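You operate a simulated robot arm through the tools that you are given. There is no shell and no other tool. Be economical: measure what you need, move in short steps, check, and stop when the job is done.

You run a simulated robot arm. Do the job below in one go: nothing can be reset, and whatever is moved stays where it is left.

JOB
Set the run-down music box to STOP, wind it fully, wipe its glass and shut the lid.
Fine: use the checked cloth and put it back.

The check looks at the end state, three seconds after you hand in, the way a careful person would. Anything else that was tipped, shoved, dropped, spilled or broken makes it a failure. Lids that push on must go on centred and level and be pressed home; caps that screw on are set level and turned clockwise until they are tight. Flat cloth is picked up by pressing the open fingertips on it (5 to 10 N) and closing them slowly along it; thin cloth reads only 2 to 8 mm in the jaws.

ROBOT AND FRAMES
A 6-joint arm with a two-finger parallel gripper, fixed in place. Base frame: the origin is at the foot of the arm, x ahead of it, y to its left, z up; the work surface is at about z = 0. Units: m, rad, N and s.
With the tool pointing down near the work surface it reaches from about 0.14 to 0.58 m from the base axis. Its first joint turns from -1.152 to 1.152 rad. Payload 2.1 kg.
Tool frame: the origin (TCP) lies between the finger pads and is the grasp point; the fingertips stand 0.03 m ahead of it; z points along the fingers, y is the line along which they close. The gripper opens to 0.094 m. The fingers are 0.028 m wide and 0.01 m thick; the gripper's body (0.05 by 0.096 m) begins 0.055 m behind the TCP.
Orientation is told as [roll, pitch, yaw] about the base's x, y, z axes, in that order, counted from this pose: with the fingers straight down and closing along the base's y, the tool's x points along the base's -x, its y along +y and its z along -z.

CONTROLS
- The arm moves only by the tool drive_tool. Its argument "moves" is a list of rows, each a list of 7 numbers: the closure, from 0 (fully open) to 1 (shut), then the shift along the tool's x, y, z in units of 20 mm (1.0 is 20 mm), then the turn, a rotation vector about the tool's x, y, z in units of 4 degrees (1.0 is 4 degrees). In form: [[gripper, x, y, z, wx, wy, wz], ...]. A call has 1 to 20 rows; each row shifts and turns the commanded pose from where the row before left it, along the tool's axes as they then stand. A call with a number of a shift or a turn outside -1 to 1 is refused whole. Each row takes 0.2 s and may step no farther than 0.05 m and 0.15 rad from the row before; otherwise, or with a gripper value out of range, the whole call is refused. A pose out of reach is approached as far as the arm can. The call stops where the force on the tool passes 90 N (or 10 N more than at its start, if that is more) or the arm is blocked; 0.2 s more then pass. Each finger travels about 0.072 m/s and halts on what it meets, pressing with about 31 N; the grip force reading is that of the motor and also rises with nothing between the fingers. The clock runs only during rows and for 0.2 s after the last one: add rows that do not move to give the fingers time. It gives the time, the measured TCP pose, the force on the tool (base axes), the opening and the grip force at its end, in the units of the frame above (readings bear some noise).
- Cameras (640 x 400 px; columns grow to the right, rows downward): "scene" is fixed at [0.0656, -0.3739, 0.5028]; the picture's right is [0.71, -0.71, 0.00], its down [-0.29, -0.29, -0.91] and it looks along [0.65, 0.64, -0.41] (base axes); focal length 214 px, centre (320, 200). "wrist" rides on the gripper at [-0.037, 0, -0.058] in the tool frame; the picture's right is [0.00, -1.00, 0.00], its down [0.97, 0.00, -0.24] and it looks along [0.24, 0.00, 0.97] (tool axes); focal length 218 px, centre (320, 200). There is no depth. A picture from a camera that has moved, and an enlarged one, comes with that camera's place and axes in the base frame and with its lens.
- camera(camera): a new picture of that camera. It takes no simulated time.
- zoom(camera, box): a new picture of the part [left, top, right, bottom] of that camera's present view, enlarged. It takes no simulated time.
- sign_off(): hands the job in; it is judged then, once.

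Go step by step. Nothing tells you positions but the pictures and the camera data: compare them with the known pose of the tool, close in by small moves and look again before you grip or let go. The budget is 120 turns and 76 pictures, counting those below and the enlarged ones. Unless the task says otherwise, let go and move clear before handing in, and close with one line.

The tools are called after "Request:" by a JSON object that holds its "name" and its "arguments". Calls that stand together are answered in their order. drive_tool: Moves the arm, as the interface text tells. Its arguments: {"type":"object","properties":{"moves":{"type":"array","items":{"type":"array","items":{"type":"number"}}}},"required":["moves"]} The other tools are called the same way: camera (camera) takes a picture; zoom (camera, box) takes an enlarged picture of a part of a camera's view; sign_off () hands the job in.

At the start:

```text
t: 0.0
tool_pos: [0.2682, -0.0962, 0.4515]
tcp_rot: [0.0, 0.0, -0.001]
ft_force: [0.4, -0.5, -0.9]
opening: 0.0941
gripper_force: 0.2
```

scene: 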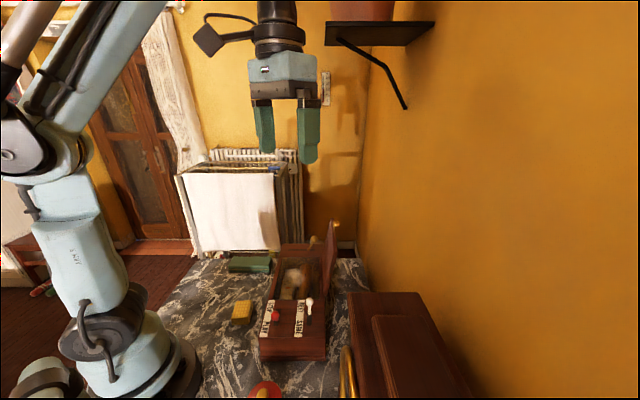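
wrist: 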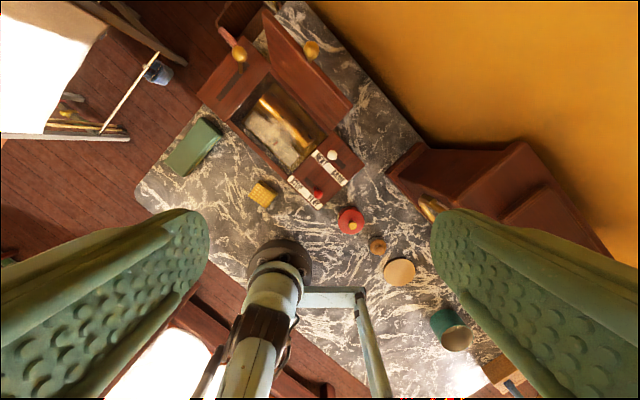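

I see a music box with an open lid, two levers with labels, a yellow checked cloth, and a green item. I'll zoom in for details first.

Request:
{"name": "zoom", "arguments": {"camera": "wrist", "box": [180, 0, 380, 125]}}

Request:
{"name": "zoom", "arguments": {"camera": "wrist", "box": [220, 110, 420, 235]}}

Request:
{"name": "zoom", "arguments": {"camera": "scene", "box": [200, 210, 380, 380]}}

```text
3.20 times, centred on (280, 62) of wrist
camera zoom: at [0.3057, -0.097, 0.5097], right [0.0, -1.0, 0.0], down [-0.97, 0.0, 0.24], along [-0.24, 0.0, -0.97], focal length 698 px, centre (448, 640)
```

zoom: 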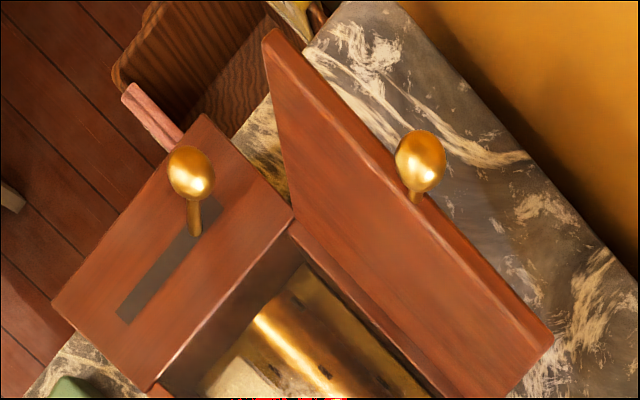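

```text
3.20 times, centred on (320, 172) of wrist
camera zoom: at [0.3057, -0.097, 0.5097], right [0.0, -1.0, 0.0], down [-0.97, 0.0, 0.24], along [-0.24, 0.0, -0.97], focal length 698 px, centre (320, 288)
```

zoom: 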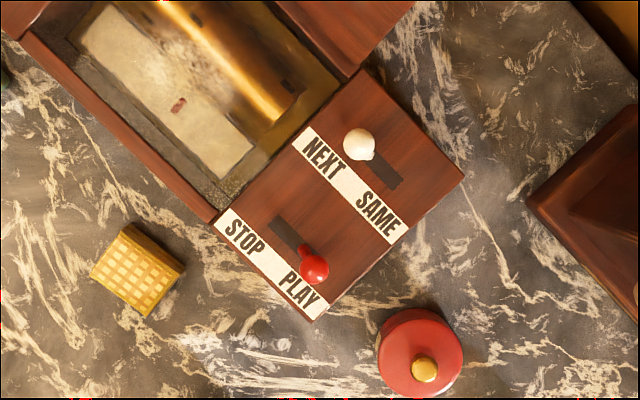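

```text
2.35 times, centred on (290, 295) of scene
camera zoom: at [0.0656, -0.3739, 0.5028], right [0.71, -0.71, 0.0], down [-0.29, -0.29, -0.91], along [0.65, 0.64, -0.41], focal length 505 px, centre (391, -24)
```

zoom: 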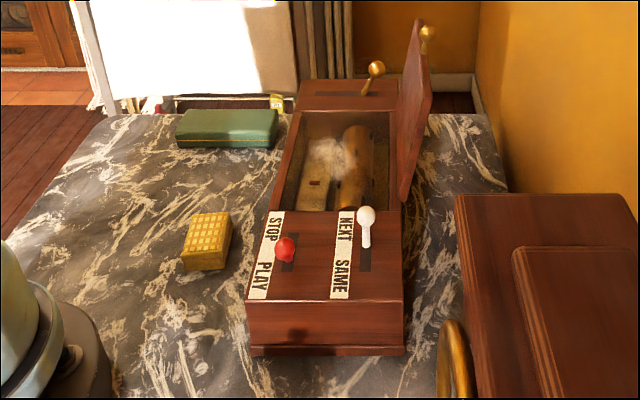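

The box runs along about 45° (corner by PLAY at about (0.177,-0.092), top z≈0.071). The red lever knob is at about (0.217,-0.094,0.103), leaning to PLAY. I'll go above it, turned 45° so the tool axes line up with the box.

Request:
{"name": "drive_tool", "arguments": {"moves": [[1, 0.466, -0.128, 0.8, 0, 0, 0], [1, 0.466, -0.128, 0.8, 0, 0, 0], [1, 0.466, -0.128, 0.8, 0, 0, 0], [1, 0.466, -0.128, 0.8, 0, 0, 0], [1, 0.466, -0.128, 0.8, 0, 0, 0], [1, 0.466, -0.128, 0.8, 0, 0, 0], [1, 0.466, -0.128, 0.8, 0, 0, 0], [1, 0.466, -0.128, 0.8, 0, 0, 0], [1, 0, 0, 0, 0, 0, -0.9375], [1, 0, 0, 0, 0, 0, -0.9375], [1, 0, 0, 0, 0, 0, -0.9375], [1, 0, 0, 0, 0, 0, -0.9375], [1, 0, 0, 0, 0, 0, -0.9375], [1, 0, 0, 0, 0, 0, -0.9375], [1, 0, 0, 0, 0, 0, -0.9375], [1, 0, 0, 0, 0, 0, -0.9375], [1, 0, 0, 0, 0, 0, -0.9375], [1, 0, 0, 0, 0, 0, -0.9375], [1, 0, 0, 0, 0, 0, -0.9375], [1, 0, 0, 0, 0, 0, -0.9375]]}}

Request:
{"name": "camera", "arguments": {"camera": "wrist"}}

Request:
{"name": "camera", "arguments": {"camera": "scene"}}

```text
t: 4.2
tool_pos: [0.1934, -0.1185, 0.3228]
tcp_rot: [0.0, 0.0, 0.787]
ft_force: [0.2, -0.4, 0.6]
opening: 0.0001
gripper_force: 30.7
```

```text
70 pictures are left
camera wrist: at [0.2201, -0.0918, 0.3824], right [0.71, -0.71, 0.0], down [-0.68, -0.69, 0.24], along [-0.17, -0.17, -0.97], focal length 218 px, centre (320, 200)
```

wrist: 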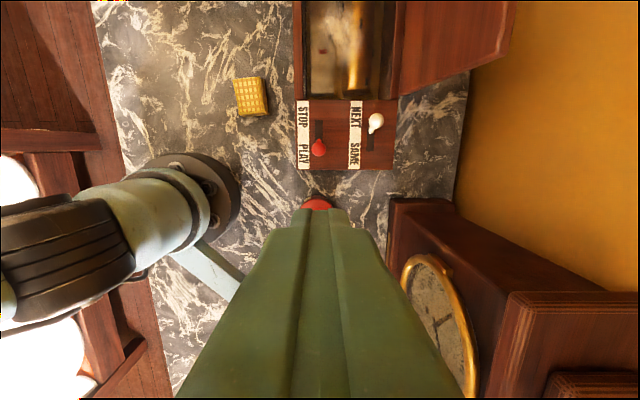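

```text
69 pictures are left
```

scene: 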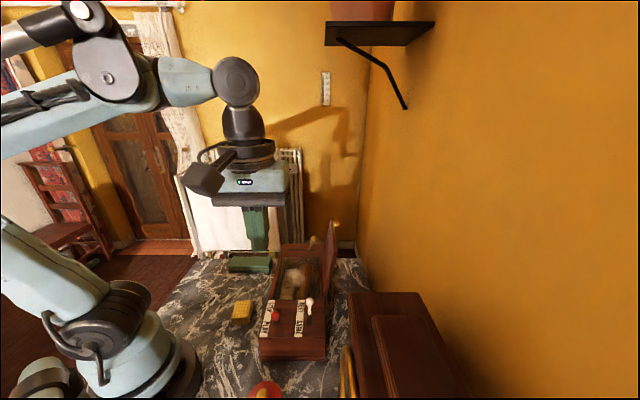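

Alignment is good; the red knob lies straight ahead of the closed fingers. I go down to knob height behind it on the PLAY side.

Request:
{"name": "drive_tool", "arguments": {"moves": [[1, 0, 0, 1, 0, 0, 0], [1, 0, 0, 1, 0, 0, 0], [1, 0, 0, 1, 0, 0, 0], [1, 0, 0, 1, 0, 0, 0], [1, 0, 0, 1, 0, 0, 0], [1, 0, 0, 1, 0, 0, 0], [1, 0, 0, 1, 0, 0, 0], [1, 0, 0, 1, 0, 0, 0], [1, 0, 0, 1, 0, 0, 0], [1, 0, 0, 1, 0, 0, 0], [1, 0, 0, 0.2, 0, 0, 0]]}}

Request:
{"name": "camera", "arguments": {"camera": "wrist"}}

Request:
{"name": "zoom", "arguments": {"camera": "scene", "box": [200, 210, 380, 380]}}

```text
t: 6.6
tool_pos: [0.194, -0.1186, 0.1197]
tcp_rot: [0.0, 0.0, 0.784]
ft_force: [-0.1, 0.9, 0.7]
opening: 0.0
gripper_force: 31.1
```

```text
68 pictures are left
camera wrist: at [0.2206, -0.0919, 0.1784], right [0.71, -0.71, 0.0], down [-0.69, -0.69, 0.24], along [-0.17, -0.17, -0.97], focal length 218 px, centre (320, 200)
```

wrist: 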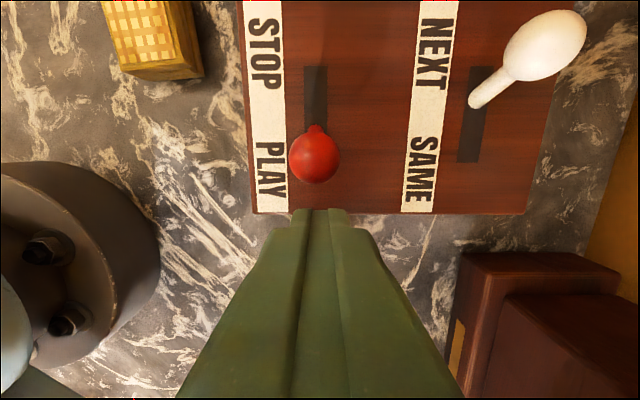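

```text
2.35 times, centred on (290, 295) of scene
camera zoom: at [0.0656, -0.3739, 0.5028], right [0.71, -0.71, 0.0], down [-0.29, -0.29, -0.91], along [0.65, 0.64, -0.41], focal length 505 px, centre (391, -24)
```

zoom: 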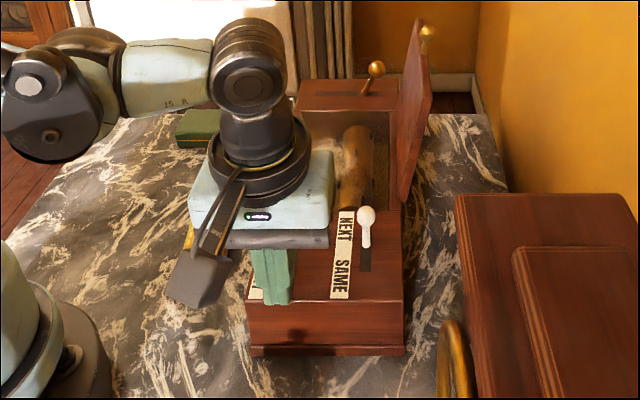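

Fingers are just behind the red knob. I push toward STOP in small steps.

Request:
{"name": "drive_tool", "arguments": {"moves": [[1, -0.5, 0, 0, 0, 0, 0], [1, -0.5, 0, 0, 0, 0, 0], [1, -0.5, 0, 0, 0, 0, 0], [1, -0.4, 0, 0, 0, 0, 0]]}}

Request:
{"name": "camera", "arguments": {"camera": "wrist"}}

```text
t: 7.6
tool_pos: [0.2203, -0.0905, 0.1203]
tcp_rot: [0.0, 0.0, 0.788]
ft_force: [0.2, 0.3, 0.6]
opening: 0.0
gripper_force: 30.9
```

```text
66 pictures are left
camera wrist: at [0.2474, -0.0654, 0.1777], right [0.71, -0.71, 0.0], down [-0.69, -0.69, 0.24], along [-0.17, -0.17, -0.97], focal length 218 px, centre (320, 200)
```

wrist: 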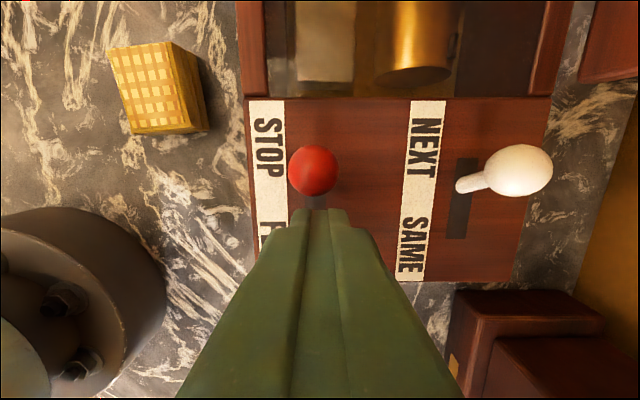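

The knob is moving with the fingers. I keep pushing until it reaches its stop.

Request:
{"name": "drive_tool", "arguments": {"moves": [[1, -0.3, 0, 0, 0, 0, 0], [1, -0.2, 0, 0, 0, 0, 0], [1, 0, 0, 0, 0, 0, 0]]}}

Request:
{"name": "camera", "arguments": {"camera": "wrist"}}

```text
t: 8.4
tool_pos: [0.2255, -0.0868, 0.1186]
tcp_rot: [-0.001, 0.013, 0.784]
ft_force: [-28.0, -25.6, -1.4]
opening: 0.0
gripper_force: 30.9
```

```text
65 pictures are left
camera wrist: at [0.253, -0.0601, 0.1771], right [0.71, -0.71, 0.0], down [-0.69, -0.68, 0.25], along [-0.18, -0.18, -0.97], focal length 218 px, centre (320, 200)
```

wrist: 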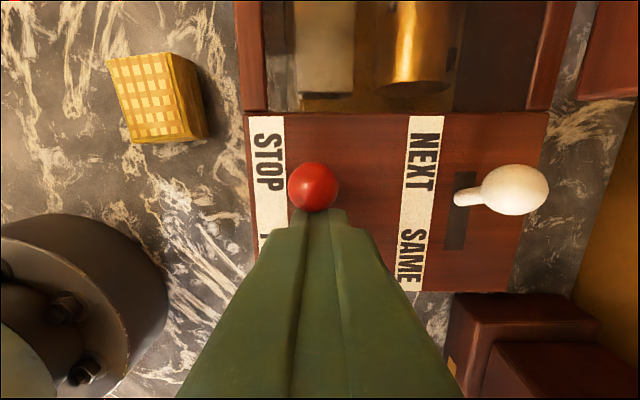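

A firm stop at the expected STOP position (L≈0.061). I back off, lift and look.

Request:
{"name": "drive_tool", "arguments": {"moves": [[1, 0.5, 0, 0, 0, 0, 0], [1, 0.8, 0, 0, 0, 0, 0], [1, 0.3, 0, -0.8, 0, 0, 0], [1, 0, 0, -1, 0, 0, 0], [1, 0, 0, -1, 0, 0, 0], [1, 0, 0, -1, 0, 0, 0], [1, 0, 0, -1, 0, 0, 0], [1, 0, 0, -1, 0, 0, 0]]}}

Request:
{"name": "zoom", "arguments": {"camera": "wrist", "box": [200, 0, 440, 200]}}

```text
t: 10.2
tool_pos: [0.2053, -0.1072, 0.2358]
tcp_rot: [0.0, 0.0, 0.786]
ft_force: [-0.1, 0.4, 0.0]
opening: 0.0001
gripper_force: 31.4
```

```text
2.00 times, centred on (320, 100) of wrist
camera zoom: at [0.2311, -0.0807, 0.2943], right [0.71, -0.71, 0.0], down [-0.69, -0.69, 0.24], along [-0.17, -0.17, -0.97], focal length 436 px, centre (320, 400)
```

zoom: 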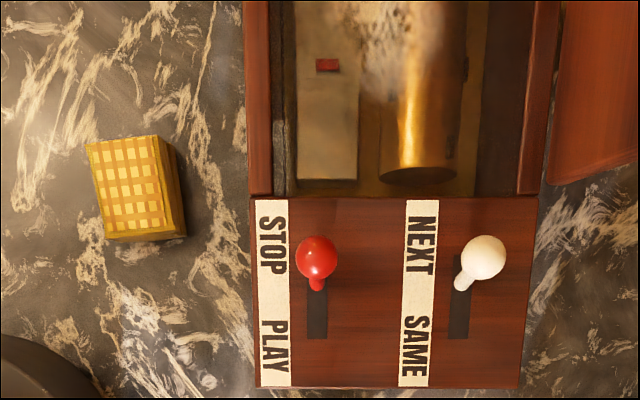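

Red lever is now at STOP. Next I move over to the winding lever at the far end (knob about (0.452,0.033,0.108)) with fingers partly open.

Request:
{"name": "drive_tool", "arguments": {"moves": [[0.5, -0.978, -0.269, 0, 0, 0, 0], [0.5, -0.978, -0.269, 0, 0, 0, 0], [0.5, -0.978, -0.269, 0, 0, 0, 0], [0.5, -0.978, -0.269, 0, 0, 0, 0], [0.5, -0.978, -0.269, 0, 0, 0, 0], [0.5, -0.978, -0.269, 0, 0, 0, 0], [0.5, -0.978, -0.269, 0, 0, 0, 0], [0.5, -0.978, -0.269, 0, 0, 0, 0], [0.5, -0.978, -0.269, 0, 0, 0, 0], [0.5, -0.978, -0.269, 0, 0, 0, 0], [0.5, -0.978, -0.269, 0, 0, 0, 0]]}}

Request:
{"name": "camera", "arguments": {"camera": "wrist"}}

Request:
{"name": "camera", "arguments": {"camera": "scene"}}

```text
t: 12.6
tool_pos: [0.4016, 0.0043, 0.2354]
tcp_rot: [0.0, 0.001, 0.786]
ft_force: [-0.1, -0.5, 0.5]
opening: 0.0471
gripper_force: 0.1
```

```text
63 pictures are left
camera wrist: at [0.4277, 0.0306, 0.2941], right [0.71, -0.71, 0.0], down [-0.69, -0.69, 0.24], along [-0.17, -0.17, -0.97], focal length 218 px, centre (320, 200)
```

wrist: 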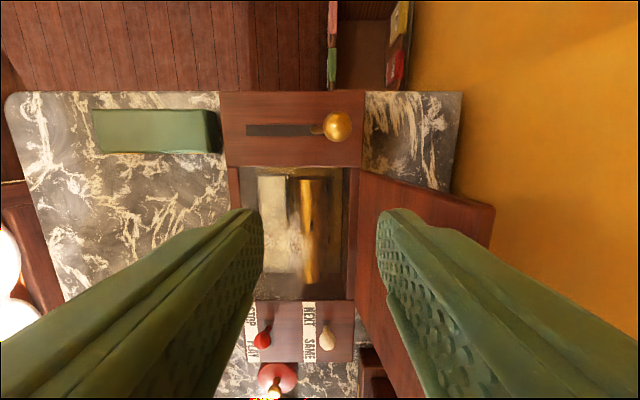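

```text
62 pictures are left
```

scene: 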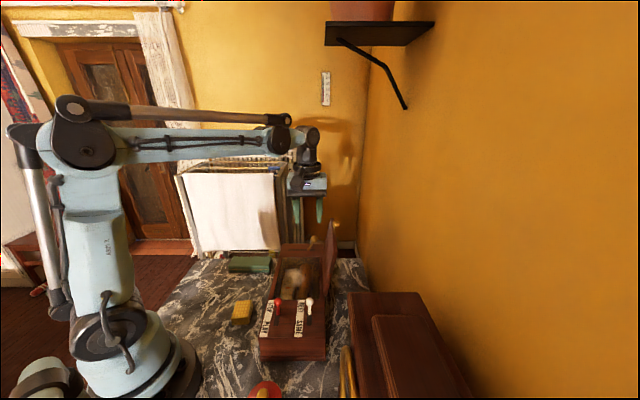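

The knob sits at about (0.449,0.032). Before going down I check the gripper's surroundings, including the small block on its cable.

Request:
{"name": "zoom", "arguments": {"camera": "scene", "box": [230, 90, 370, 270]}}

```text
2.22 times, centred on (300, 180) of scene
camera zoom: at [0.0656, -0.3739, 0.5028], right [0.71, -0.71, 0.0], down [-0.29, -0.29, -0.91], along [0.65, 0.64, -0.41], focal length 477 px, centre (364, 244)
```

zoom: 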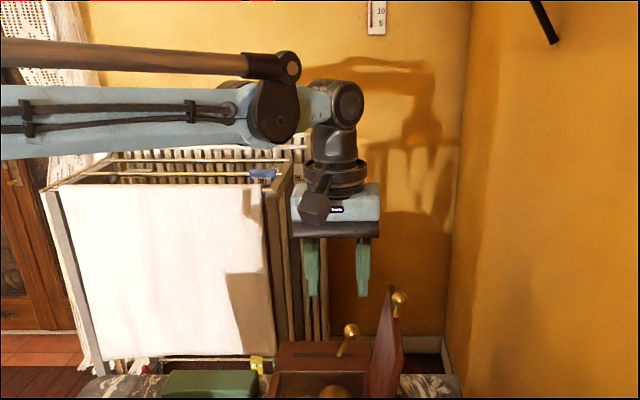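

The block hangs on the near side and stays clear of the lid. I position around the winding knob.

Request:
{"name": "drive_tool", "arguments": {"moves": [[0.5, -0.9, -0.25, 0, 0, 0, 0], [0.5, -0.9, -0.25, 0, 0, 0, 0], [0.5, -0.86, -0.22, 0, 0, 0, 0], [0.5, 0, 0, 0.9, 0, 0, 0], [0.5, 0, 0, 0.9, 0, 0, 0], [0.5, 0, 0, 0.7, 0, 0, 0]]}}

Request:
{"name": "camera", "arguments": {"camera": "wrist"}}

Request:
{"name": "zoom", "arguments": {"camera": "scene", "box": [240, 150, 380, 290]}}

```text
t: 14.0
tool_pos: [0.4481, 0.0312, 0.1839]
tcp_rot: [0.001, 0.0, 0.785]
ft_force: [-0.2, 0.1, 0.6]
opening: 0.047
gripper_force: 0.0
```

```text
60 pictures are left
camera wrist: at [0.4743, 0.0579, 0.2429], right [0.71, -0.71, 0.0], down [-0.69, -0.69, 0.24], along [-0.17, -0.17, -0.97], focal length 218 px, centre (320, 200)
```

wrist: 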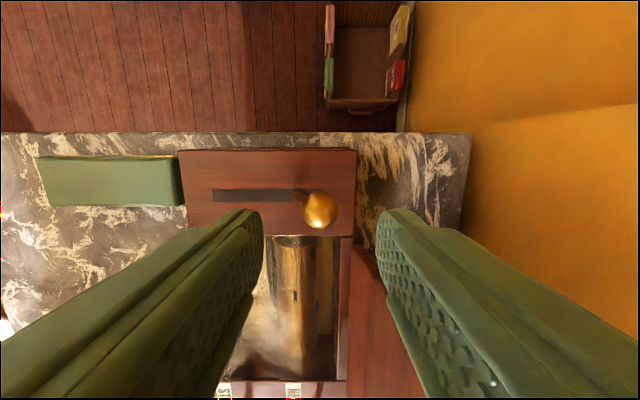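

```text
2.86 times, centred on (310, 220) of scene
camera zoom: at [0.0657, -0.3739, 0.5028], right [0.71, -0.71, 0.0], down [-0.29, -0.29, -0.91], along [0.65, 0.64, -0.41], focal length 613 px, centre (349, 143)
```

zoom: 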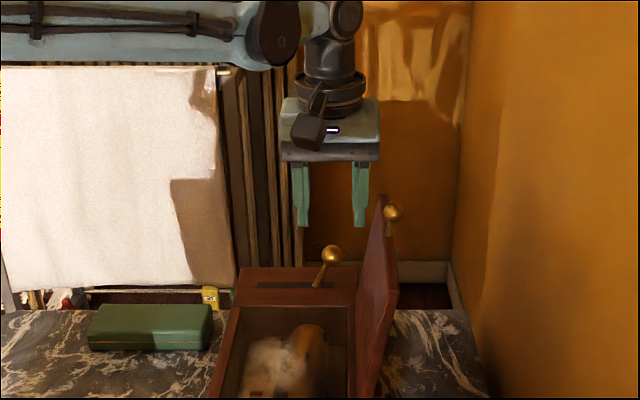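

Request:
{"name": "drive_tool", "arguments": {"moves": [[0.5, 0, 0, 0.7, 0, 0, 0], [0.5, 0, 0, 0.7, 0, 0, 0], [0.5, 0, 0, 0.7, 0, 0, 0], [0.5, 0, 0, 0.7, 0, 0, 0], [0.5, 0, 0, 0.4, 0, 0, 0]]}}

Request:
{"name": "camera", "arguments": {"camera": "wrist"}}

Request:
{"name": "zoom", "arguments": {"camera": "scene", "box": [240, 150, 380, 290]}}

```text
t: 15.2
tool_pos: [0.4483, 0.0305, 0.1205]
tcp_rot: [0.001, -0.001, 0.786]
ft_force: [-0.3, 0.0, -0.8]
opening: 0.0472
gripper_force: 0.1
```

```text
58 pictures are left
camera wrist: at [0.4742, 0.0572, 0.1792], right [0.71, -0.71, 0.0], down [-0.69, -0.69, 0.24], along [-0.17, -0.17, -0.97], focal length 218 px, centre (320, 200)
```

wrist: 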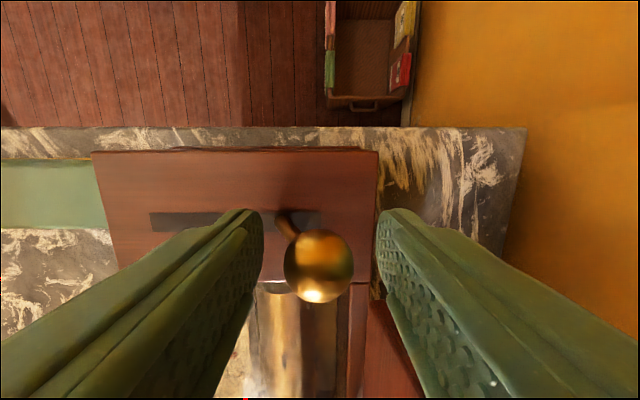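

```text
2.86 times, centred on (310, 220) of scene
camera zoom: at [0.0656, -0.3739, 0.5028], right [0.71, -0.71, 0.0], down [-0.29, -0.29, -0.91], along [0.65, 0.64, -0.41], focal length 613 px, centre (349, 143)
```

zoom: 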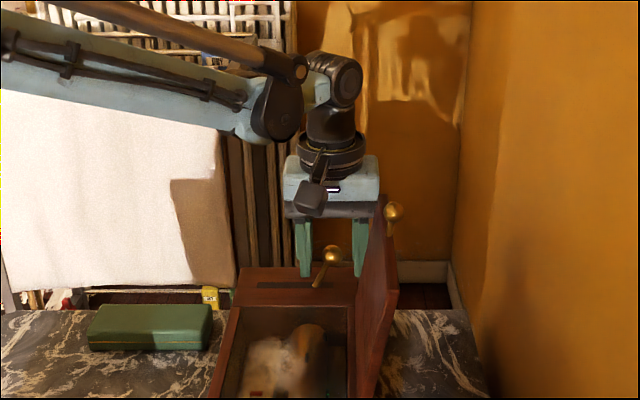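

Fingers straddle the knob. I swing it gently toward the box's left side (tool +y) and watch the force.

Request:
{"name": "drive_tool", "arguments": {"moves": [[0.5, 0, 0.5, 0, 0, 0, 0], [0.5, 0, 0.5, 0, 0, 0, 0], [0.5, 0, 0.5, 0, 0, 0, 0], [0.5, 0, 0.5, 0, 0, 0, 0]]}}

Request:
{"name": "camera", "arguments": {"camera": "wrist"}}

```text
t: 16.2
tool_pos: [0.4184, 0.0596, 0.122]
tcp_rot: [0.002, 0.001, 0.788]
ft_force: [0.9, 0.7, 0.3]
opening: 0.0474
gripper_force: 0.3
```

```text
56 pictures are left
camera wrist: at [0.4455, 0.0859, 0.1805], right [0.71, -0.71, 0.0], down [-0.69, -0.69, 0.24], along [-0.17, -0.17, -0.97], focal length 218 px, centre (320, 200)
```

wrist: 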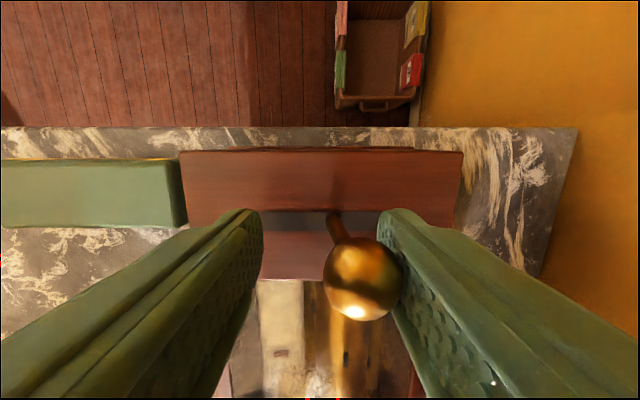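

Request:
{"name": "drive_tool", "arguments": {"moves": [[0.5, 0, 0.5, 0, 0, 0, 0], [0.5, 0, 0.5, 0, 0, 0, 0], [0.5, 0, 0.5, 0, 0, 0, 0], [0.5, 0, 0.4, 0, 0, 0, 0]]}}

Request:
{"name": "camera", "arguments": {"camera": "wrist"}}

```text
t: 17.2
tool_pos: [0.3916, 0.0868, 0.1203]
tcp_rot: [0.0, 0.0, 0.787]
ft_force: [0.6, -0.5, 0.0]
opening: 0.0477
gripper_force: 0.5
```

```text
55 pictures are left
camera wrist: at [0.4194, 0.1134, 0.1794], right [0.71, -0.71, 0.0], down [-0.69, -0.69, 0.24], along [-0.17, -0.17, -0.97], focal length 218 px, centre (320, 200)
```

wrist: 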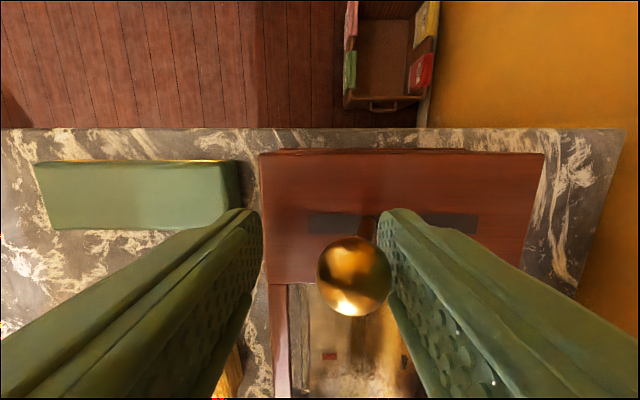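

Request:
{"name": "drive_tool", "arguments": {"moves": [[0.5, 0, 0.4, 0, 0, 0, 0], [0.5, 0, 0.4, 0, 0, 0, 0], [0.5, 0, 0.3, 0, 0, 0, 0]]}}

Request:
{"name": "camera", "arguments": {"camera": "wrist"}}

```text
t: 18.0
tool_pos: [0.3769, 0.1025, 0.1221]
tcp_rot: [0.0, 0.001, 0.787]
ft_force: [1.7, -0.2, 0.4]
opening: 0.0475
gripper_force: 0.8
```

```text
54 pictures are left
camera wrist: at [0.403, 0.1288, 0.1807], right [0.71, -0.71, 0.0], down [-0.69, -0.69, 0.24], along [-0.17, -0.17, -0.97], focal length 218 px, centre (320, 200)
```

wrist: 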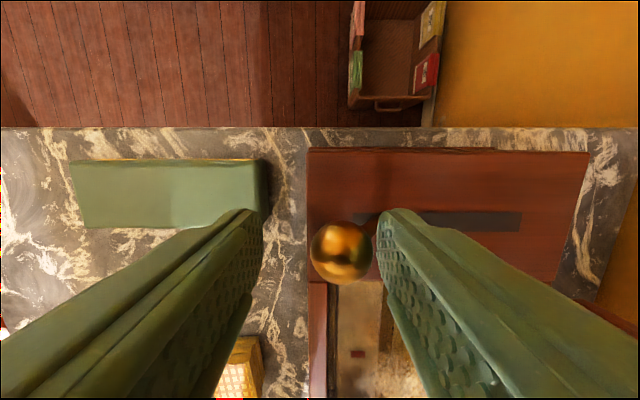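

Request:
{"name": "drive_tool", "arguments": {"moves": [[0.5, 0, 0.25, 0, 0, 0, 0], [0.5, 0, 0.2, 0, 0, 0, 0]]}}

Request:
{"name": "camera", "arguments": {"camera": "wrist"}}

Request:
{"name": "zoom", "arguments": {"camera": "scene", "box": [240, 190, 380, 330]}}

```text
t: 18.6
tool_pos: [0.3706, 0.1054, 0.122]
tcp_rot: [-0.006, -0.001, 0.784]
ft_force: [15.9, -13.9, 5.6]
opening: 0.0588
gripper_force: 10.1
```

```text
53 pictures are left
camera wrist: at [0.3975, 0.1341, 0.1802], right [0.71, -0.71, 0.01], down [-0.69, -0.68, 0.24], along [-0.17, -0.17, -0.97], focal length 218 px, centre (320, 200)
```

wrist: 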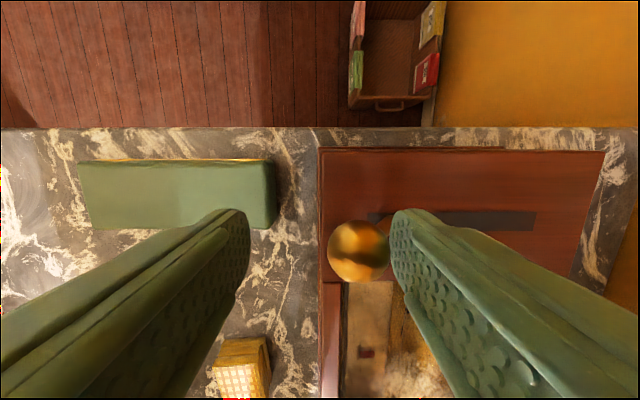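

```text
2.86 times, centred on (310, 260) of scene
camera zoom: at [0.0656, -0.374, 0.5028], right [0.71, -0.71, 0.0], down [-0.29, -0.29, -0.91], along [0.65, 0.64, -0.41], focal length 613 px, centre (349, 29)
```

zoom: 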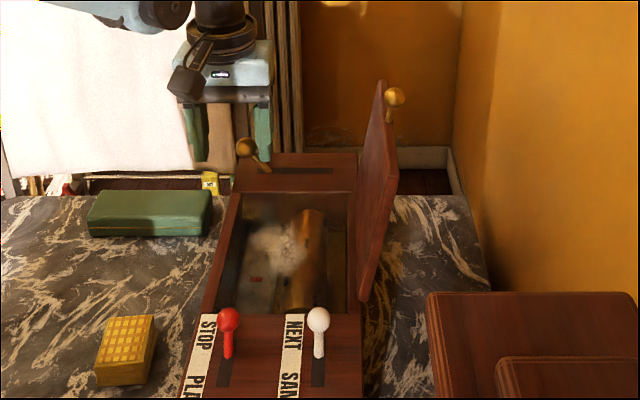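

The lever hit its left stop. Now I swing it back the other way with slightly narrower fingers.

Request:
{"name": "drive_tool", "arguments": {"moves": [[0.5, 0, -0.6, 0, 0, 0, 0], [0.62, 0, -0.4, 0, 0, 0, 0], [0.62, 0, -0.5, 0, 0, 0, 0], [0.62, 0, -0.5, 0, 0, 0, 0], [0.62, 0, -0.5, 0, 0, 0, 0], [0.62, 0, -0.5, 0, 0, 0, 0], [0.62, 0, -0.5, 0, 0, 0, 0]]}}

Request:
{"name": "drive_tool", "arguments": {"moves": [[0.62, 0, -0.4, 0, 0, 0, 0], [0.62, 0, -0.4, 0, 0, 0, 0], [0.62, 0, -0.4, 0, 0, 0, 0]]}}

Request:
{"name": "camera", "arguments": {"camera": "wrist"}}

```text
t: 20.2
tool_pos: [0.4208, 0.0575, 0.1217]
tcp_rot: [0.0, 0.001, 0.785]
ft_force: [0.1, 0.3, -0.9]
opening: 0.0359
gripper_force: 0.4
```

```text
t: 21.0
tool_pos: [0.4366, 0.0405, 0.1206]
tcp_rot: [0.0, 0.001, 0.786]
ft_force: [-0.2, 0.1, -0.1]
opening: 0.0357
gripper_force: 0.2
```

```text
51 pictures are left
camera wrist: at [0.4631, 0.0689, 0.18], right [0.71, -0.71, 0.0], down [-0.69, -0.69, 0.24], along [-0.17, -0.17, -0.97], focal length 218 px, centre (320, 200)
```

wrist: 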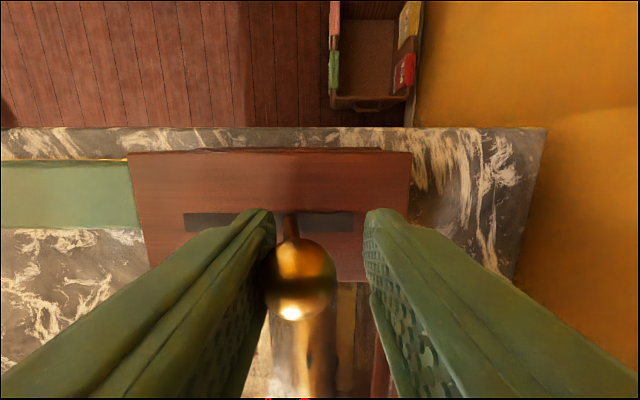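

Request:
{"name": "drive_tool", "arguments": {"moves": [[0.62, 0, -0.4, 0, 0, 0, 0], [0.62, 0, -0.4, 0, 0, 0, 0], [0.62, 0, -0.4, 0, 0, 0, 0]]}}

Request:
{"name": "drive_tool", "arguments": {"moves": [[0.62, 0, -0.3, 0, 0, 0, 0], [0.62, 0, -0.2, 0, 0, 0, 0]]}}

Request:
{"name": "camera", "arguments": {"camera": "wrist"}}

```text
t: 21.8
tool_pos: [0.4511, 0.0272, 0.12]
tcp_rot: [0.006, 0.0, 0.789]
ft_force: [-9.5, 6.6, 10.1]
opening: 0.0426
gripper_force: 5.5
```

```text
t: 22.4
tool_pos: [0.4587, 0.0219, 0.12]
tcp_rot: [0.015, 0.002, 0.789]
ft_force: [-27.8, 24.7, 3.6]
opening: 0.0574
gripper_force: 19.0
```

```text
50 pictures are left
camera wrist: at [0.4852, 0.0475, 0.1787], right [0.71, -0.7, -0.01], down [-0.68, -0.69, 0.24], along [-0.18, -0.16, -0.97], focal length 218 px, centre (320, 200)
```

wrist: 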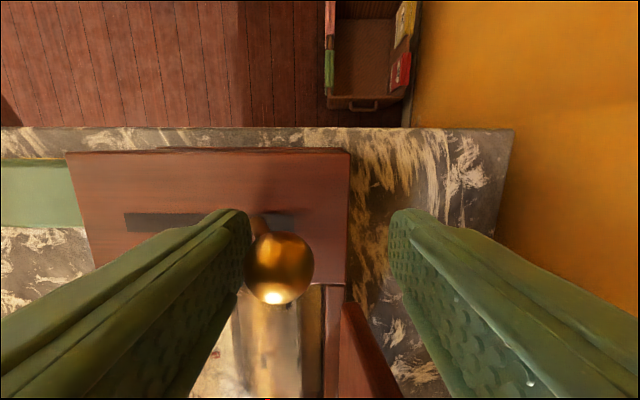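

The right stop is reached; one full cycle done. Next I repeat strokes and watch for the lever's resistance or travel to change.

Request:
{"name": "drive_tool", "arguments": {"moves": [[0.62, 0, 0.65, 0, 0, 0, 0], [0.62, 0, 0.65, 0, 0, 0, 0], [0.62, 0, 0.65, 0, 0, 0, 0], [0.62, 0, 0.65, 0, 0, 0, 0], [0.62, 0, 0.65, 0, 0, 0, 0], [0.62, 0, 0.65, 0, 0, 0, 0], [0.62, 0, 0.65, 0, 0, 0, 0], [0.62, 0, 0.65, 0, 0, 0, 0]]}}

Request:
{"name": "zoom", "arguments": {"camera": "scene", "box": [250, 220, 350, 320]}}

Request:
{"name": "drive_tool", "arguments": {"moves": [[0.62, 0, 0.65, 0, 0, 0, 0]]}}

```text
t: 24.2
tool_pos: [0.3858, 0.0922, 0.1222]
tcp_rot: [0.0, 0.0, 0.786]
ft_force: [1.2, -0.8, -0.4]
opening: 0.0364
gripper_force: 0.1
```

```text
4.00 times, centred on (300, 270) of scene
camera zoom: at [0.0656, -0.3739, 0.5028], right [0.71, -0.71, 0.0], down [-0.29, -0.29, -0.91], along [0.65, 0.64, -0.41], focal length 858 px, centre (400, -80)
```

zoom: 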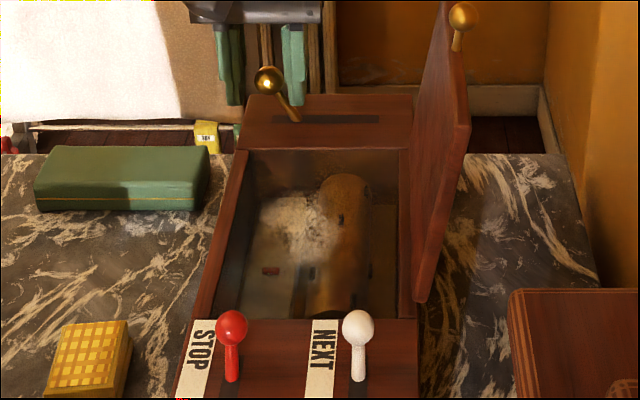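

```text
t: 24.6
tool_pos: [0.3773, 0.1002, 0.122]
tcp_rot: [-0.004, 0.0, 0.785]
ft_force: [6.4, -5.2, 2.8]
opening: 0.0402
gripper_force: 4.0
```

Request:
{"name": "drive_tool", "arguments": {"moves": [[0.62, 0, -0.65, 0, 0, 0, 0], [0.62, 0, -0.65, 0, 0, 0, 0], [0.62, 0, -0.65, 0, 0, 0, 0], [0.62, 0, -0.65, 0, 0, 0, 0], [0.62, 0, -0.65, 0, 0, 0, 0], [0.62, 0, -0.65, 0, 0, 0, 0], [0.62, 0, -0.65, 0, 0, 0, 0], [0.62, 0, -0.65, 0, 0, 0, 0], [0.62, 0, 0, 0, 0, 0, 0]]}}

Request:
{"name": "drive_tool", "arguments": {"moves": [[0.62, 0, 0.65, 0, 0, 0, 0], [0.62, 0, 0.65, 0, 0, 0, 0], [0.62, 0, 0.65, 0, 0, 0, 0], [0.62, 0, 0.65, 0, 0, 0, 0]]}}

Request:
{"name": "drive_tool", "arguments": {"moves": [[0.62, 0, 0.65, 0, 0, 0, 0], [0.62, 0, 0.65, 0, 0, 0, 0], [0.62, 0, 0.65, 0, 0, 0, 0], [0.62, 0, 0.65, 0, 0, 0, 0], [0.62, 0, 0, 0, 0, 0, 0]]}}

```text
t: 26.6
tool_pos: [0.4517, 0.0278, 0.1194]
tcp_rot: [0.003, 0.002, 0.786]
ft_force: [-12.7, 6.5, 5.7]
opening: 0.0433
gripper_force: 6.7
```

```text
t: 27.6
tool_pos: [0.4141, 0.0644, 0.12]
tcp_rot: [-0.002, -0.001, 0.786]
ft_force: [0.6, -1.1, 0.2]
opening: 0.0365
gripper_force: 0.9
```

```text
t: 28.8
tool_pos: [0.3813, 0.0955, 0.1223]
tcp_rot: [-0.021, -0.004, 0.782]
ft_force: [47.8, -27.9, 8.9]
opening: 0.066
gripper_force: 26.5
```

This time the lever stopped early with high force, which suggests the spring is wound up. I look before doing more.

Request:
{"name": "camera", "arguments": {"camera": "wrist"}}

Request:
{"name": "zoom", "arguments": {"camera": "scene", "box": [250, 200, 350, 300]}}

```text
48 pictures are left
camera wrist: at [0.4068, 0.1229, 0.1818], right [0.7, -0.71, 0.02], down [-0.69, -0.68, 0.24], along [-0.15, -0.18, -0.97], focal length 218 px, centre (320, 200)
```

wrist: 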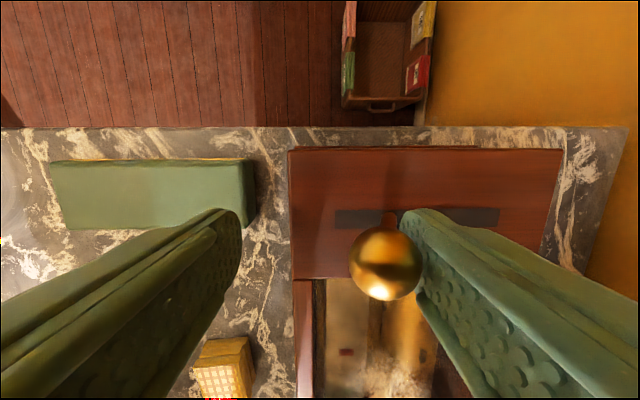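

```text
4.00 times, centred on (300, 250) of scene
camera zoom: at [0.0656, -0.3739, 0.5028], right [0.71, -0.71, 0.0], down [-0.29, -0.29, -0.91], along [0.65, 0.64, -0.41], focal length 858 px, centre (400, 0)
```

zoom: 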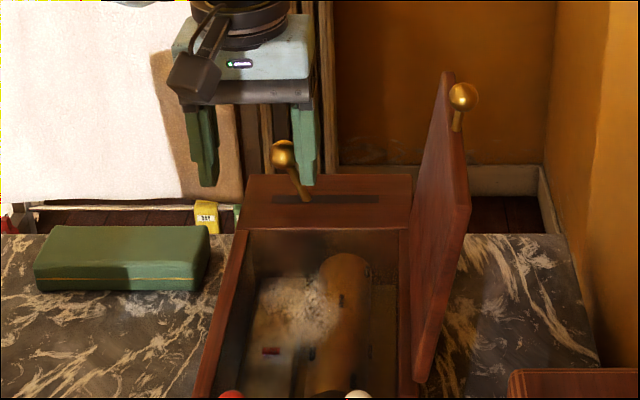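

The lever is blocked mid-travel. I test for "full": draw it back partly and push again — a fully wound ratchet should block at once.

Request:
{"name": "drive_tool", "arguments": {"moves": [[0.62, 0, -0.65, 0, 0, 0, 0], [0.62, 0, -0.65, 0, 0, 0, 0], [0.62, 0, -0.65, 0, 0, 0, 0], [0.62, 0, -0.65, 0, 0, 0, 0], [0.62, 0, -0.65, 0, 0, 0, 0], [0.62, 0, 0, 0, 0, 0, 0]]}}

Request:
{"name": "drive_tool", "arguments": {"moves": [[0.62, 0, 0.4, 0, 0, 0, 0], [0.62, 0, 0.4, 0, 0, 0, 0], [0.62, 0, 0.4, 0, 0, 0, 0], [0.62, 0, 0, 0, 0, 0, 0]]}}

Request:
{"name": "camera", "arguments": {"camera": "wrist"}}

```text
t: 30.2
tool_pos: [0.4242, 0.0553, 0.1216]
tcp_rot: [0.001, 0.0, 0.785]
ft_force: [1.5, -0.2, -0.2]
opening: 0.036
gripper_force: 0.2
```

```text
t: 31.2
tool_pos: [0.4082, 0.0709, 0.12]
tcp_rot: [-0.004, 0.0, 0.784]
ft_force: [20.5, -14.3, 8.3]
opening: 0.05
gripper_force: 11.9
```

```text
46 pictures are left
camera wrist: at [0.4346, 0.0974, 0.1796], right [0.71, -0.71, 0.0], down [-0.69, -0.69, 0.24], along [-0.17, -0.17, -0.97], focal length 218 px, centre (320, 200)
```

wrist: 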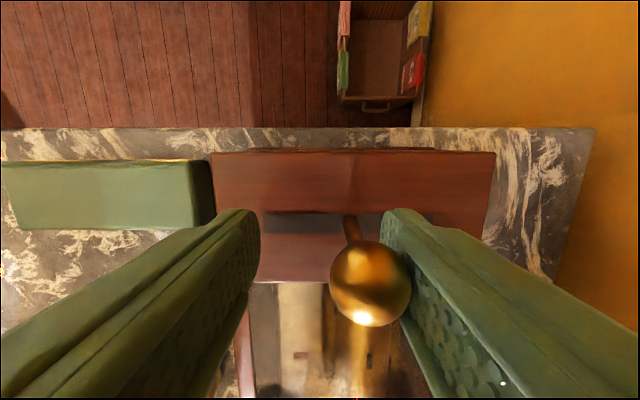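

Blocked at once: the spring is fully wound. I return the lever to its original rest at the right, then rise clear.

Request:
{"name": "drive_tool", "arguments": {"moves": [[0.62, 0, -0.6, 0, 0, 0, 0], [0.62, 0, -0.6, 0, 0, 0, 0], [0.62, 0, -0.6, 0, 0, 0, 0], [0.62, 0, -0.6, 0, 0, 0, 0], [0.62, 0, -0.5, 0, 0, 0, 0], [0.62, 0, 0, 0, 0, 0, 0]]}}

Request:
{"name": "drive_tool", "arguments": {"moves": [[0.5, 0, 0.1, 0, 0, 0, 0], [0.5, 0, 0, 0, 0, 0, 0], [0.5, 0, 0, -0.8, 0, 0, 0], [0.5, 0, 0, -1, 0, 0, 0], [0.5, 0, 0, -1, 0, 0, 0], [0.5, 0, 0, -1, 0, 0, 0], [0.5, 0, 0, -1, 0, 0, 0], [0.5, 0, 0, -1, 0, 0, 0], [0.5, 0, 0, -1, 0, 0, 0], [0.5, 0, 0, -1, 0, 0, 0]]}}

Request:
{"name": "camera", "arguments": {"camera": "wrist"}}

```text
t: 32.6
tool_pos: [0.4481, 0.0293, 0.1211]
tcp_rot: [0.001, 0.0, 0.785]
ft_force: [-1.7, 0.1, 0.7]
opening: 0.0358
gripper_force: 0.6
```

```text
t: 34.8
tool_pos: [0.4459, 0.0314, 0.2775]
tcp_rot: [0.0, -0.001, 0.787]
ft_force: [0.0, 0.6, -0.3]
opening: 0.0471
gripper_force: 0.0
```

```text
45 pictures are left
camera wrist: at [0.4724, 0.0586, 0.3366], right [0.71, -0.71, 0.0], down [-0.69, -0.69, 0.24], along [-0.17, -0.17, -0.97], focal length 218 px, centre (320, 200)
```

wrist: 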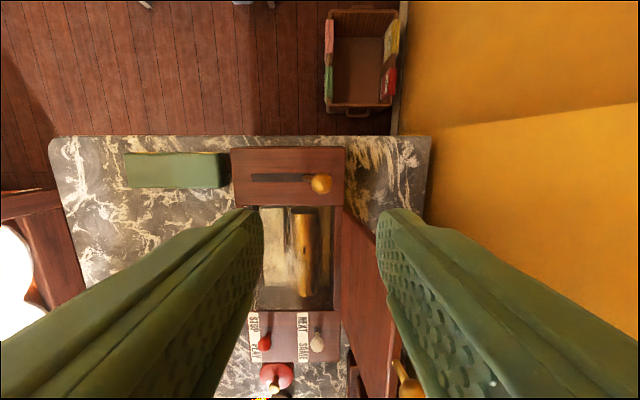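

Lever is home. Next I fly over to the yellow checked cloth, around (0.20,0.034), and look from above.

Request:
{"name": "drive_tool", "arguments": {"moves": [[0.3, 0.9, 0.97, 0, 0, 0, 0], [0.3, 0.9, 0.97, 0, 0, 0, 0], [0.3, 0.9, 0.97, 0, 0, 0, 0], [0.3, 0.9, 0.97, 0, 0, 0, 0], [0.3, 0.9, 0.97, 0, 0, 0, 0], [0.3, 0.9, 0.97, 0, 0, 0, 0], [0.3, 0.9, 0.97, 0, 0, 0, 0], [0.3, 0.9, 0.97, 0, 0, 0, 0], [0.3, 0.9, 0.97, 0.5, 0, 0, 0], [0.3, 0, 0, 0.9, 0, 0, 0], [0.3, 0, 0, 0.9, 0, 0, 0]]}}

Request:
{"name": "camera", "arguments": {"camera": "wrist"}}

Request:
{"name": "zoom", "arguments": {"camera": "scene", "box": [190, 200, 350, 340]}}

```text
t: 37.2
tool_pos: [0.2105, 0.0429, 0.2306]
tcp_rot: [0.0, 0.0, 0.786]
ft_force: [0.5, 0.0, 0.3]
opening: 0.0657
gripper_force: 0.0
```

```text
44 pictures are left
camera wrist: at [0.2372, 0.069, 0.2895], right [0.71, -0.71, 0.0], down [-0.69, -0.69, 0.24], along [-0.17, -0.17, -0.97], focal length 218 px, centre (320, 200)
```

wrist: 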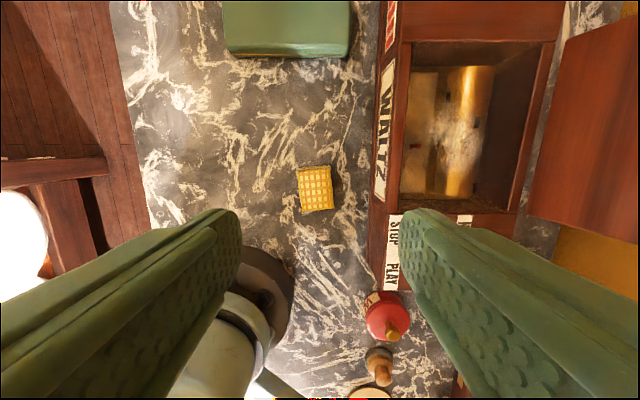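

```text
2.86 times, centred on (270, 270) of scene
camera zoom: at [0.0656, -0.3739, 0.5028], right [0.71, -0.71, 0.0], down [-0.29, -0.29, -0.91], along [0.65, 0.64, -0.41], focal length 613 px, centre (463, 0)
```

zoom: 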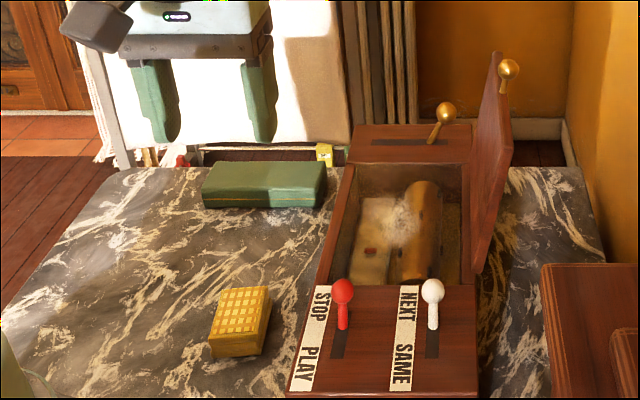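

The cloth is a small pad (about 36×49 mm, top z≈0.033) centred near (0.198,0.037), turned ~7° from the box. I line up and go down partway, fully open.

Request:
{"name": "drive_tool", "arguments": {"moves": [[0.2, 0.65, 0.23, 0.5, 0, 0, 0], [0.2, 0, 0, 1, 0, 0, -0.9], [0.2, 0, 0, 1, 0, 0, -0.85], [0.2, 0, 0, 1, 0, 0, 0], [0.2, 0, 0, 1, 0, 0, 0], [0.2, 0, 0, 1, 0, 0, 0], [0.2, 0, 0, 0.8, 0, 0, 0]]}}

Request:
{"name": "camera", "arguments": {"camera": "wrist"}}

Request:
{"name": "zoom", "arguments": {"camera": "scene", "box": [170, 200, 330, 340]}}

```text
t: 38.8
tool_pos: [0.1978, 0.0347, 0.1023]
tcp_rot: [0.0, 0.0, 0.908]
ft_force: [-0.4, -0.3, 0.4]
opening: 0.0751
gripper_force: 0.0
```

```text
42 pictures are left
camera wrist: at [0.2208, 0.0642, 0.1614], right [0.79, -0.61, 0.0], down [-0.6, -0.77, 0.24], along [-0.15, -0.19, -0.97], focal length 218 px, centre (320, 200)
```

wrist: 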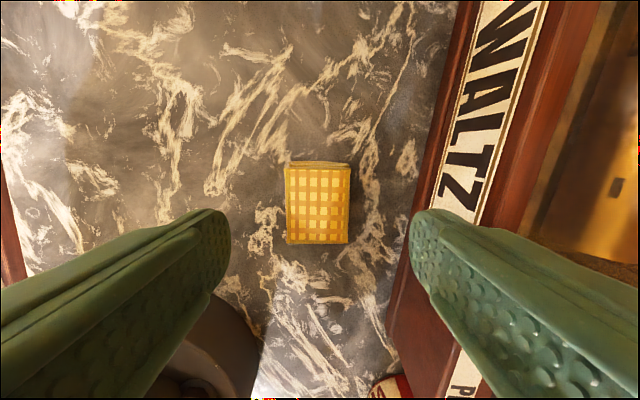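

```text
2.86 times, centred on (250, 270) of scene
camera zoom: at [0.0656, -0.3739, 0.5028], right [0.71, -0.71, 0.0], down [-0.29, -0.29, -0.91], along [0.65, 0.64, -0.41], focal length 613 px, centre (520, 0)
```

zoom: 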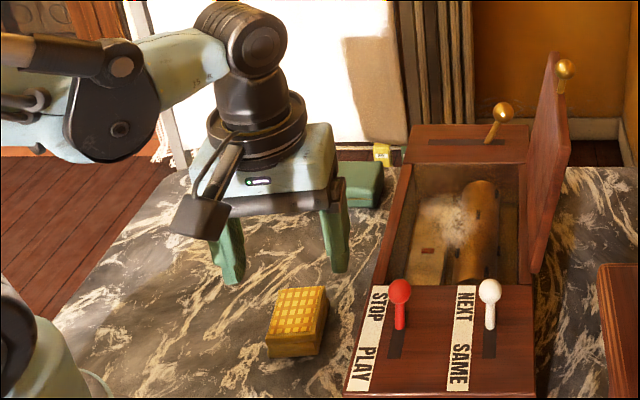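

Aligned. I lower to have the tips around the pad's lower third, then close.

Request:
{"name": "drive_tool", "arguments": {"moves": [[0.2, 0, 0, 0.8, 0, 0, 0], [0.2, -0.05, 0, 0.8, 0, 0, 0], [0.2, 0, 0, 0.8, 0, 0, 0], [0.2, 0, 0, 0.6, 0, 0, 0], [0.4, 0, 0, 0, 0, 0, 0], [0.55, 0, 0, 0, 0, 0, 0], [0.7, 0, 0, 0, 0, 0, 0], [0.85, 0, 0, 0, 0, 0, 0], [1, 0, 0, 0, 0, 0, 0], [1, 0, 0, 0, 0, 0, 0], [1, 0, 0, 0, 0, 0, 0]]}}

Request:
{"name": "camera", "arguments": {"camera": "wrist"}}

Request:
{"name": "zoom", "arguments": {"camera": "scene", "box": [170, 200, 330, 340]}}

```text
t: 41.2
tool_pos: [0.1957, 0.0377, 0.0453]
tcp_rot: [-0.001, 0.001, 0.907]
ft_force: [-0.2, 1.2, 0.0]
opening: 0.0408
gripper_force: 30.6
```

```text
40 pictures are left
camera wrist: at [0.2193, 0.0666, 0.104], right [0.79, -0.61, 0.0], down [-0.6, -0.77, 0.24], along [-0.15, -0.19, -0.97], focal length 218 px, centre (320, 200)
```

wrist: 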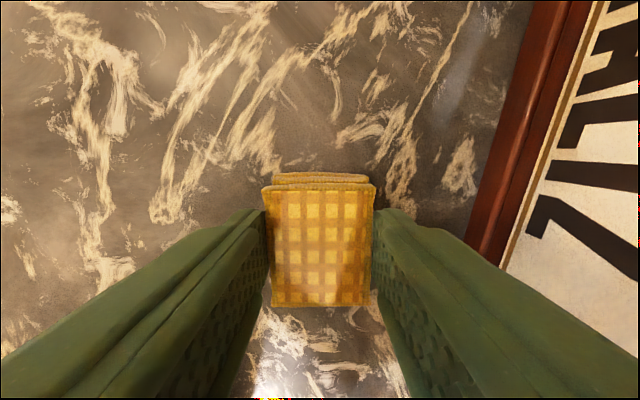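

```text
2.86 times, centred on (250, 270) of scene
camera zoom: at [0.0656, -0.3739, 0.5028], right [0.71, -0.71, 0.0], down [-0.29, -0.29, -0.91], along [0.65, 0.64, -0.41], focal length 613 px, centre (520, 0)
```

zoom: 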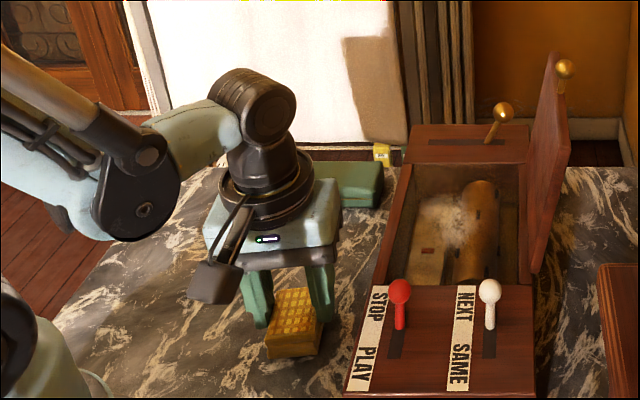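

Cloth is held firmly (41 mm). I lift it, square up to the box and look at the dust on the glass.

Request:
{"name": "drive_tool", "arguments": {"moves": [[1, 0, 0, -0.5, 0, 0, 0], [1, 0, 0, -1, 0, 0, 0], [1, 0, 0, -1, 0, 0, 0], [1, 0, 0, -1, 0, 0, 0], [1, 0, 0, -1, 0, 0, 0], [1, 0, 0, -1, 0, 0, 0], [1, 0, 0, -1, 0, 0, 0], [1, 0, 0, -1, 0, 0, 0.9], [1, 0, 0, -0.3, 0, 0, 0.85], [1, 0.3, -0.9, 0, 0, 0, 0], [1, 0.3, -0.9, 0, 0, 0, 0], [1, 0, -0.9, 0, 0, 0, 0], [1, 0, -0.9, 0, 0, 0, 0], [1, 0, -0.9, 0, 0, 0, 0], [1, 0, -0.9, 0, 0, 0, 0], [1, 0, -0.9, 0, 0, 0, 0]]}}

Request:
{"name": "camera", "arguments": {"camera": "wrist"}}

Request:
{"name": "camera", "arguments": {"camera": "scene"}}

```text
t: 44.6
tool_pos: [0.2788, -0.0626, 0.2016]
tcp_rot: [-0.001, 0.001, 0.786]
ft_force: [0.1, -1.0, 0.7]
opening: 0.0001
gripper_force: 30.5
```

```text
38 pictures are left
camera wrist: at [0.3048, -0.037, 0.2594], right [0.71, -0.71, 0.0], down [-0.69, -0.69, 0.24], along [-0.17, -0.17, -0.97], focal length 218 px, centre (320, 200)
```

wrist: 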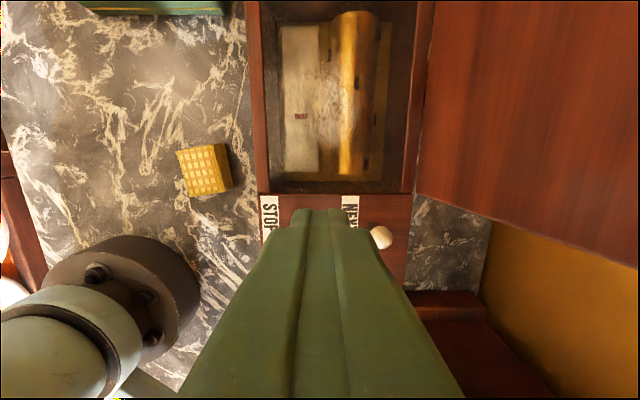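

```text
37 pictures are left
```

scene: 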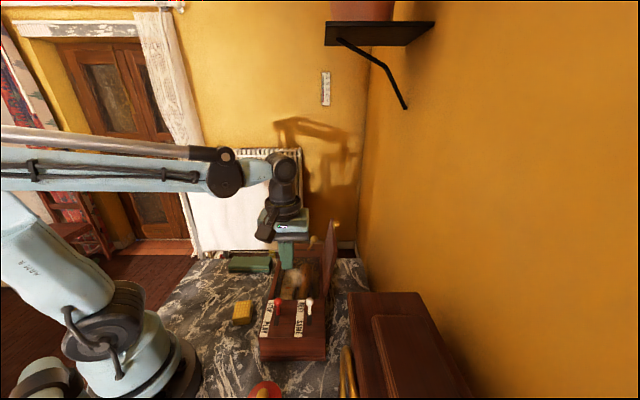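

The fingers are empty: the cloth slipped out and is still lying on the table. I look at it closely.

Request:
{"name": "zoom", "arguments": {"camera": "wrist", "box": [140, 120, 270, 220]}}

Request:
{"name": "zoom", "arguments": {"camera": "scene", "box": [215, 285, 275, 335]}}

Request:
{"name": "zoom", "arguments": {"camera": "wrist", "box": [240, 0, 430, 200]}}

```text
4.00 times, centred on (205, 170) of wrist
camera zoom: at [0.3048, -0.037, 0.2594], right [0.71, -0.71, 0.0], down [-0.69, -0.69, 0.24], along [-0.17, -0.17, -0.97], focal length 873 px, centre (780, 320)
```

zoom: 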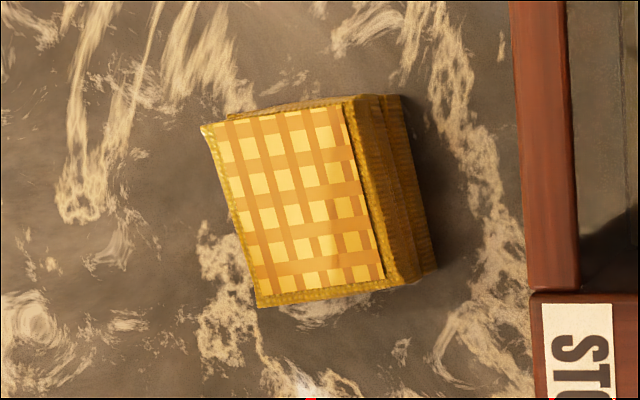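

```text
8.00 times, centred on (245, 310) of scene
camera zoom: at [0.0656, -0.3739, 0.5028], right [0.71, -0.71, 0.0], down [-0.29, -0.29, -0.91], along [0.65, 0.64, -0.41], focal length 1716 px, centre (920, -680)
```

zoom: 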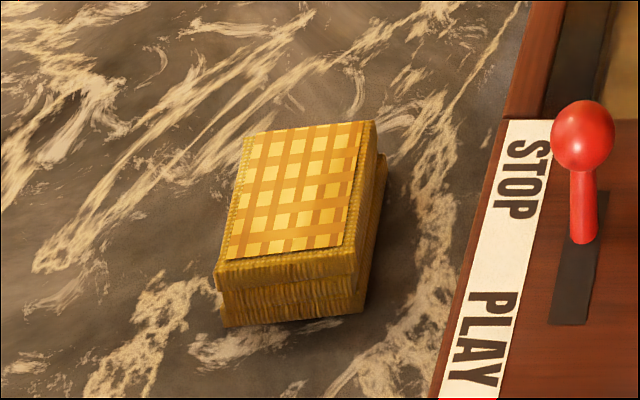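

```text
2.00 times, centred on (335, 100) of wrist
camera zoom: at [0.3048, -0.037, 0.2594], right [0.71, -0.71, 0.0], down [-0.69, -0.69, 0.24], along [-0.17, -0.17, -0.97], focal length 436 px, centre (290, 400)
```

zoom: 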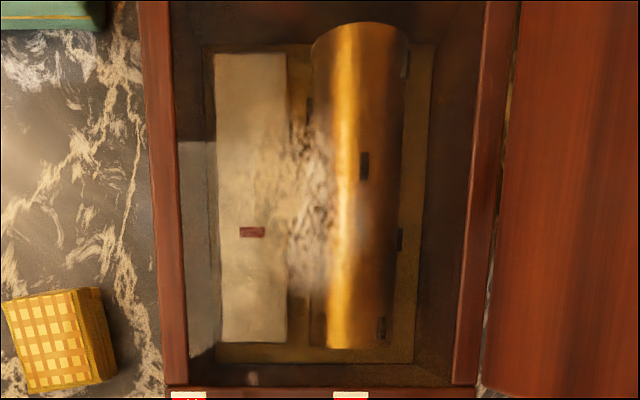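

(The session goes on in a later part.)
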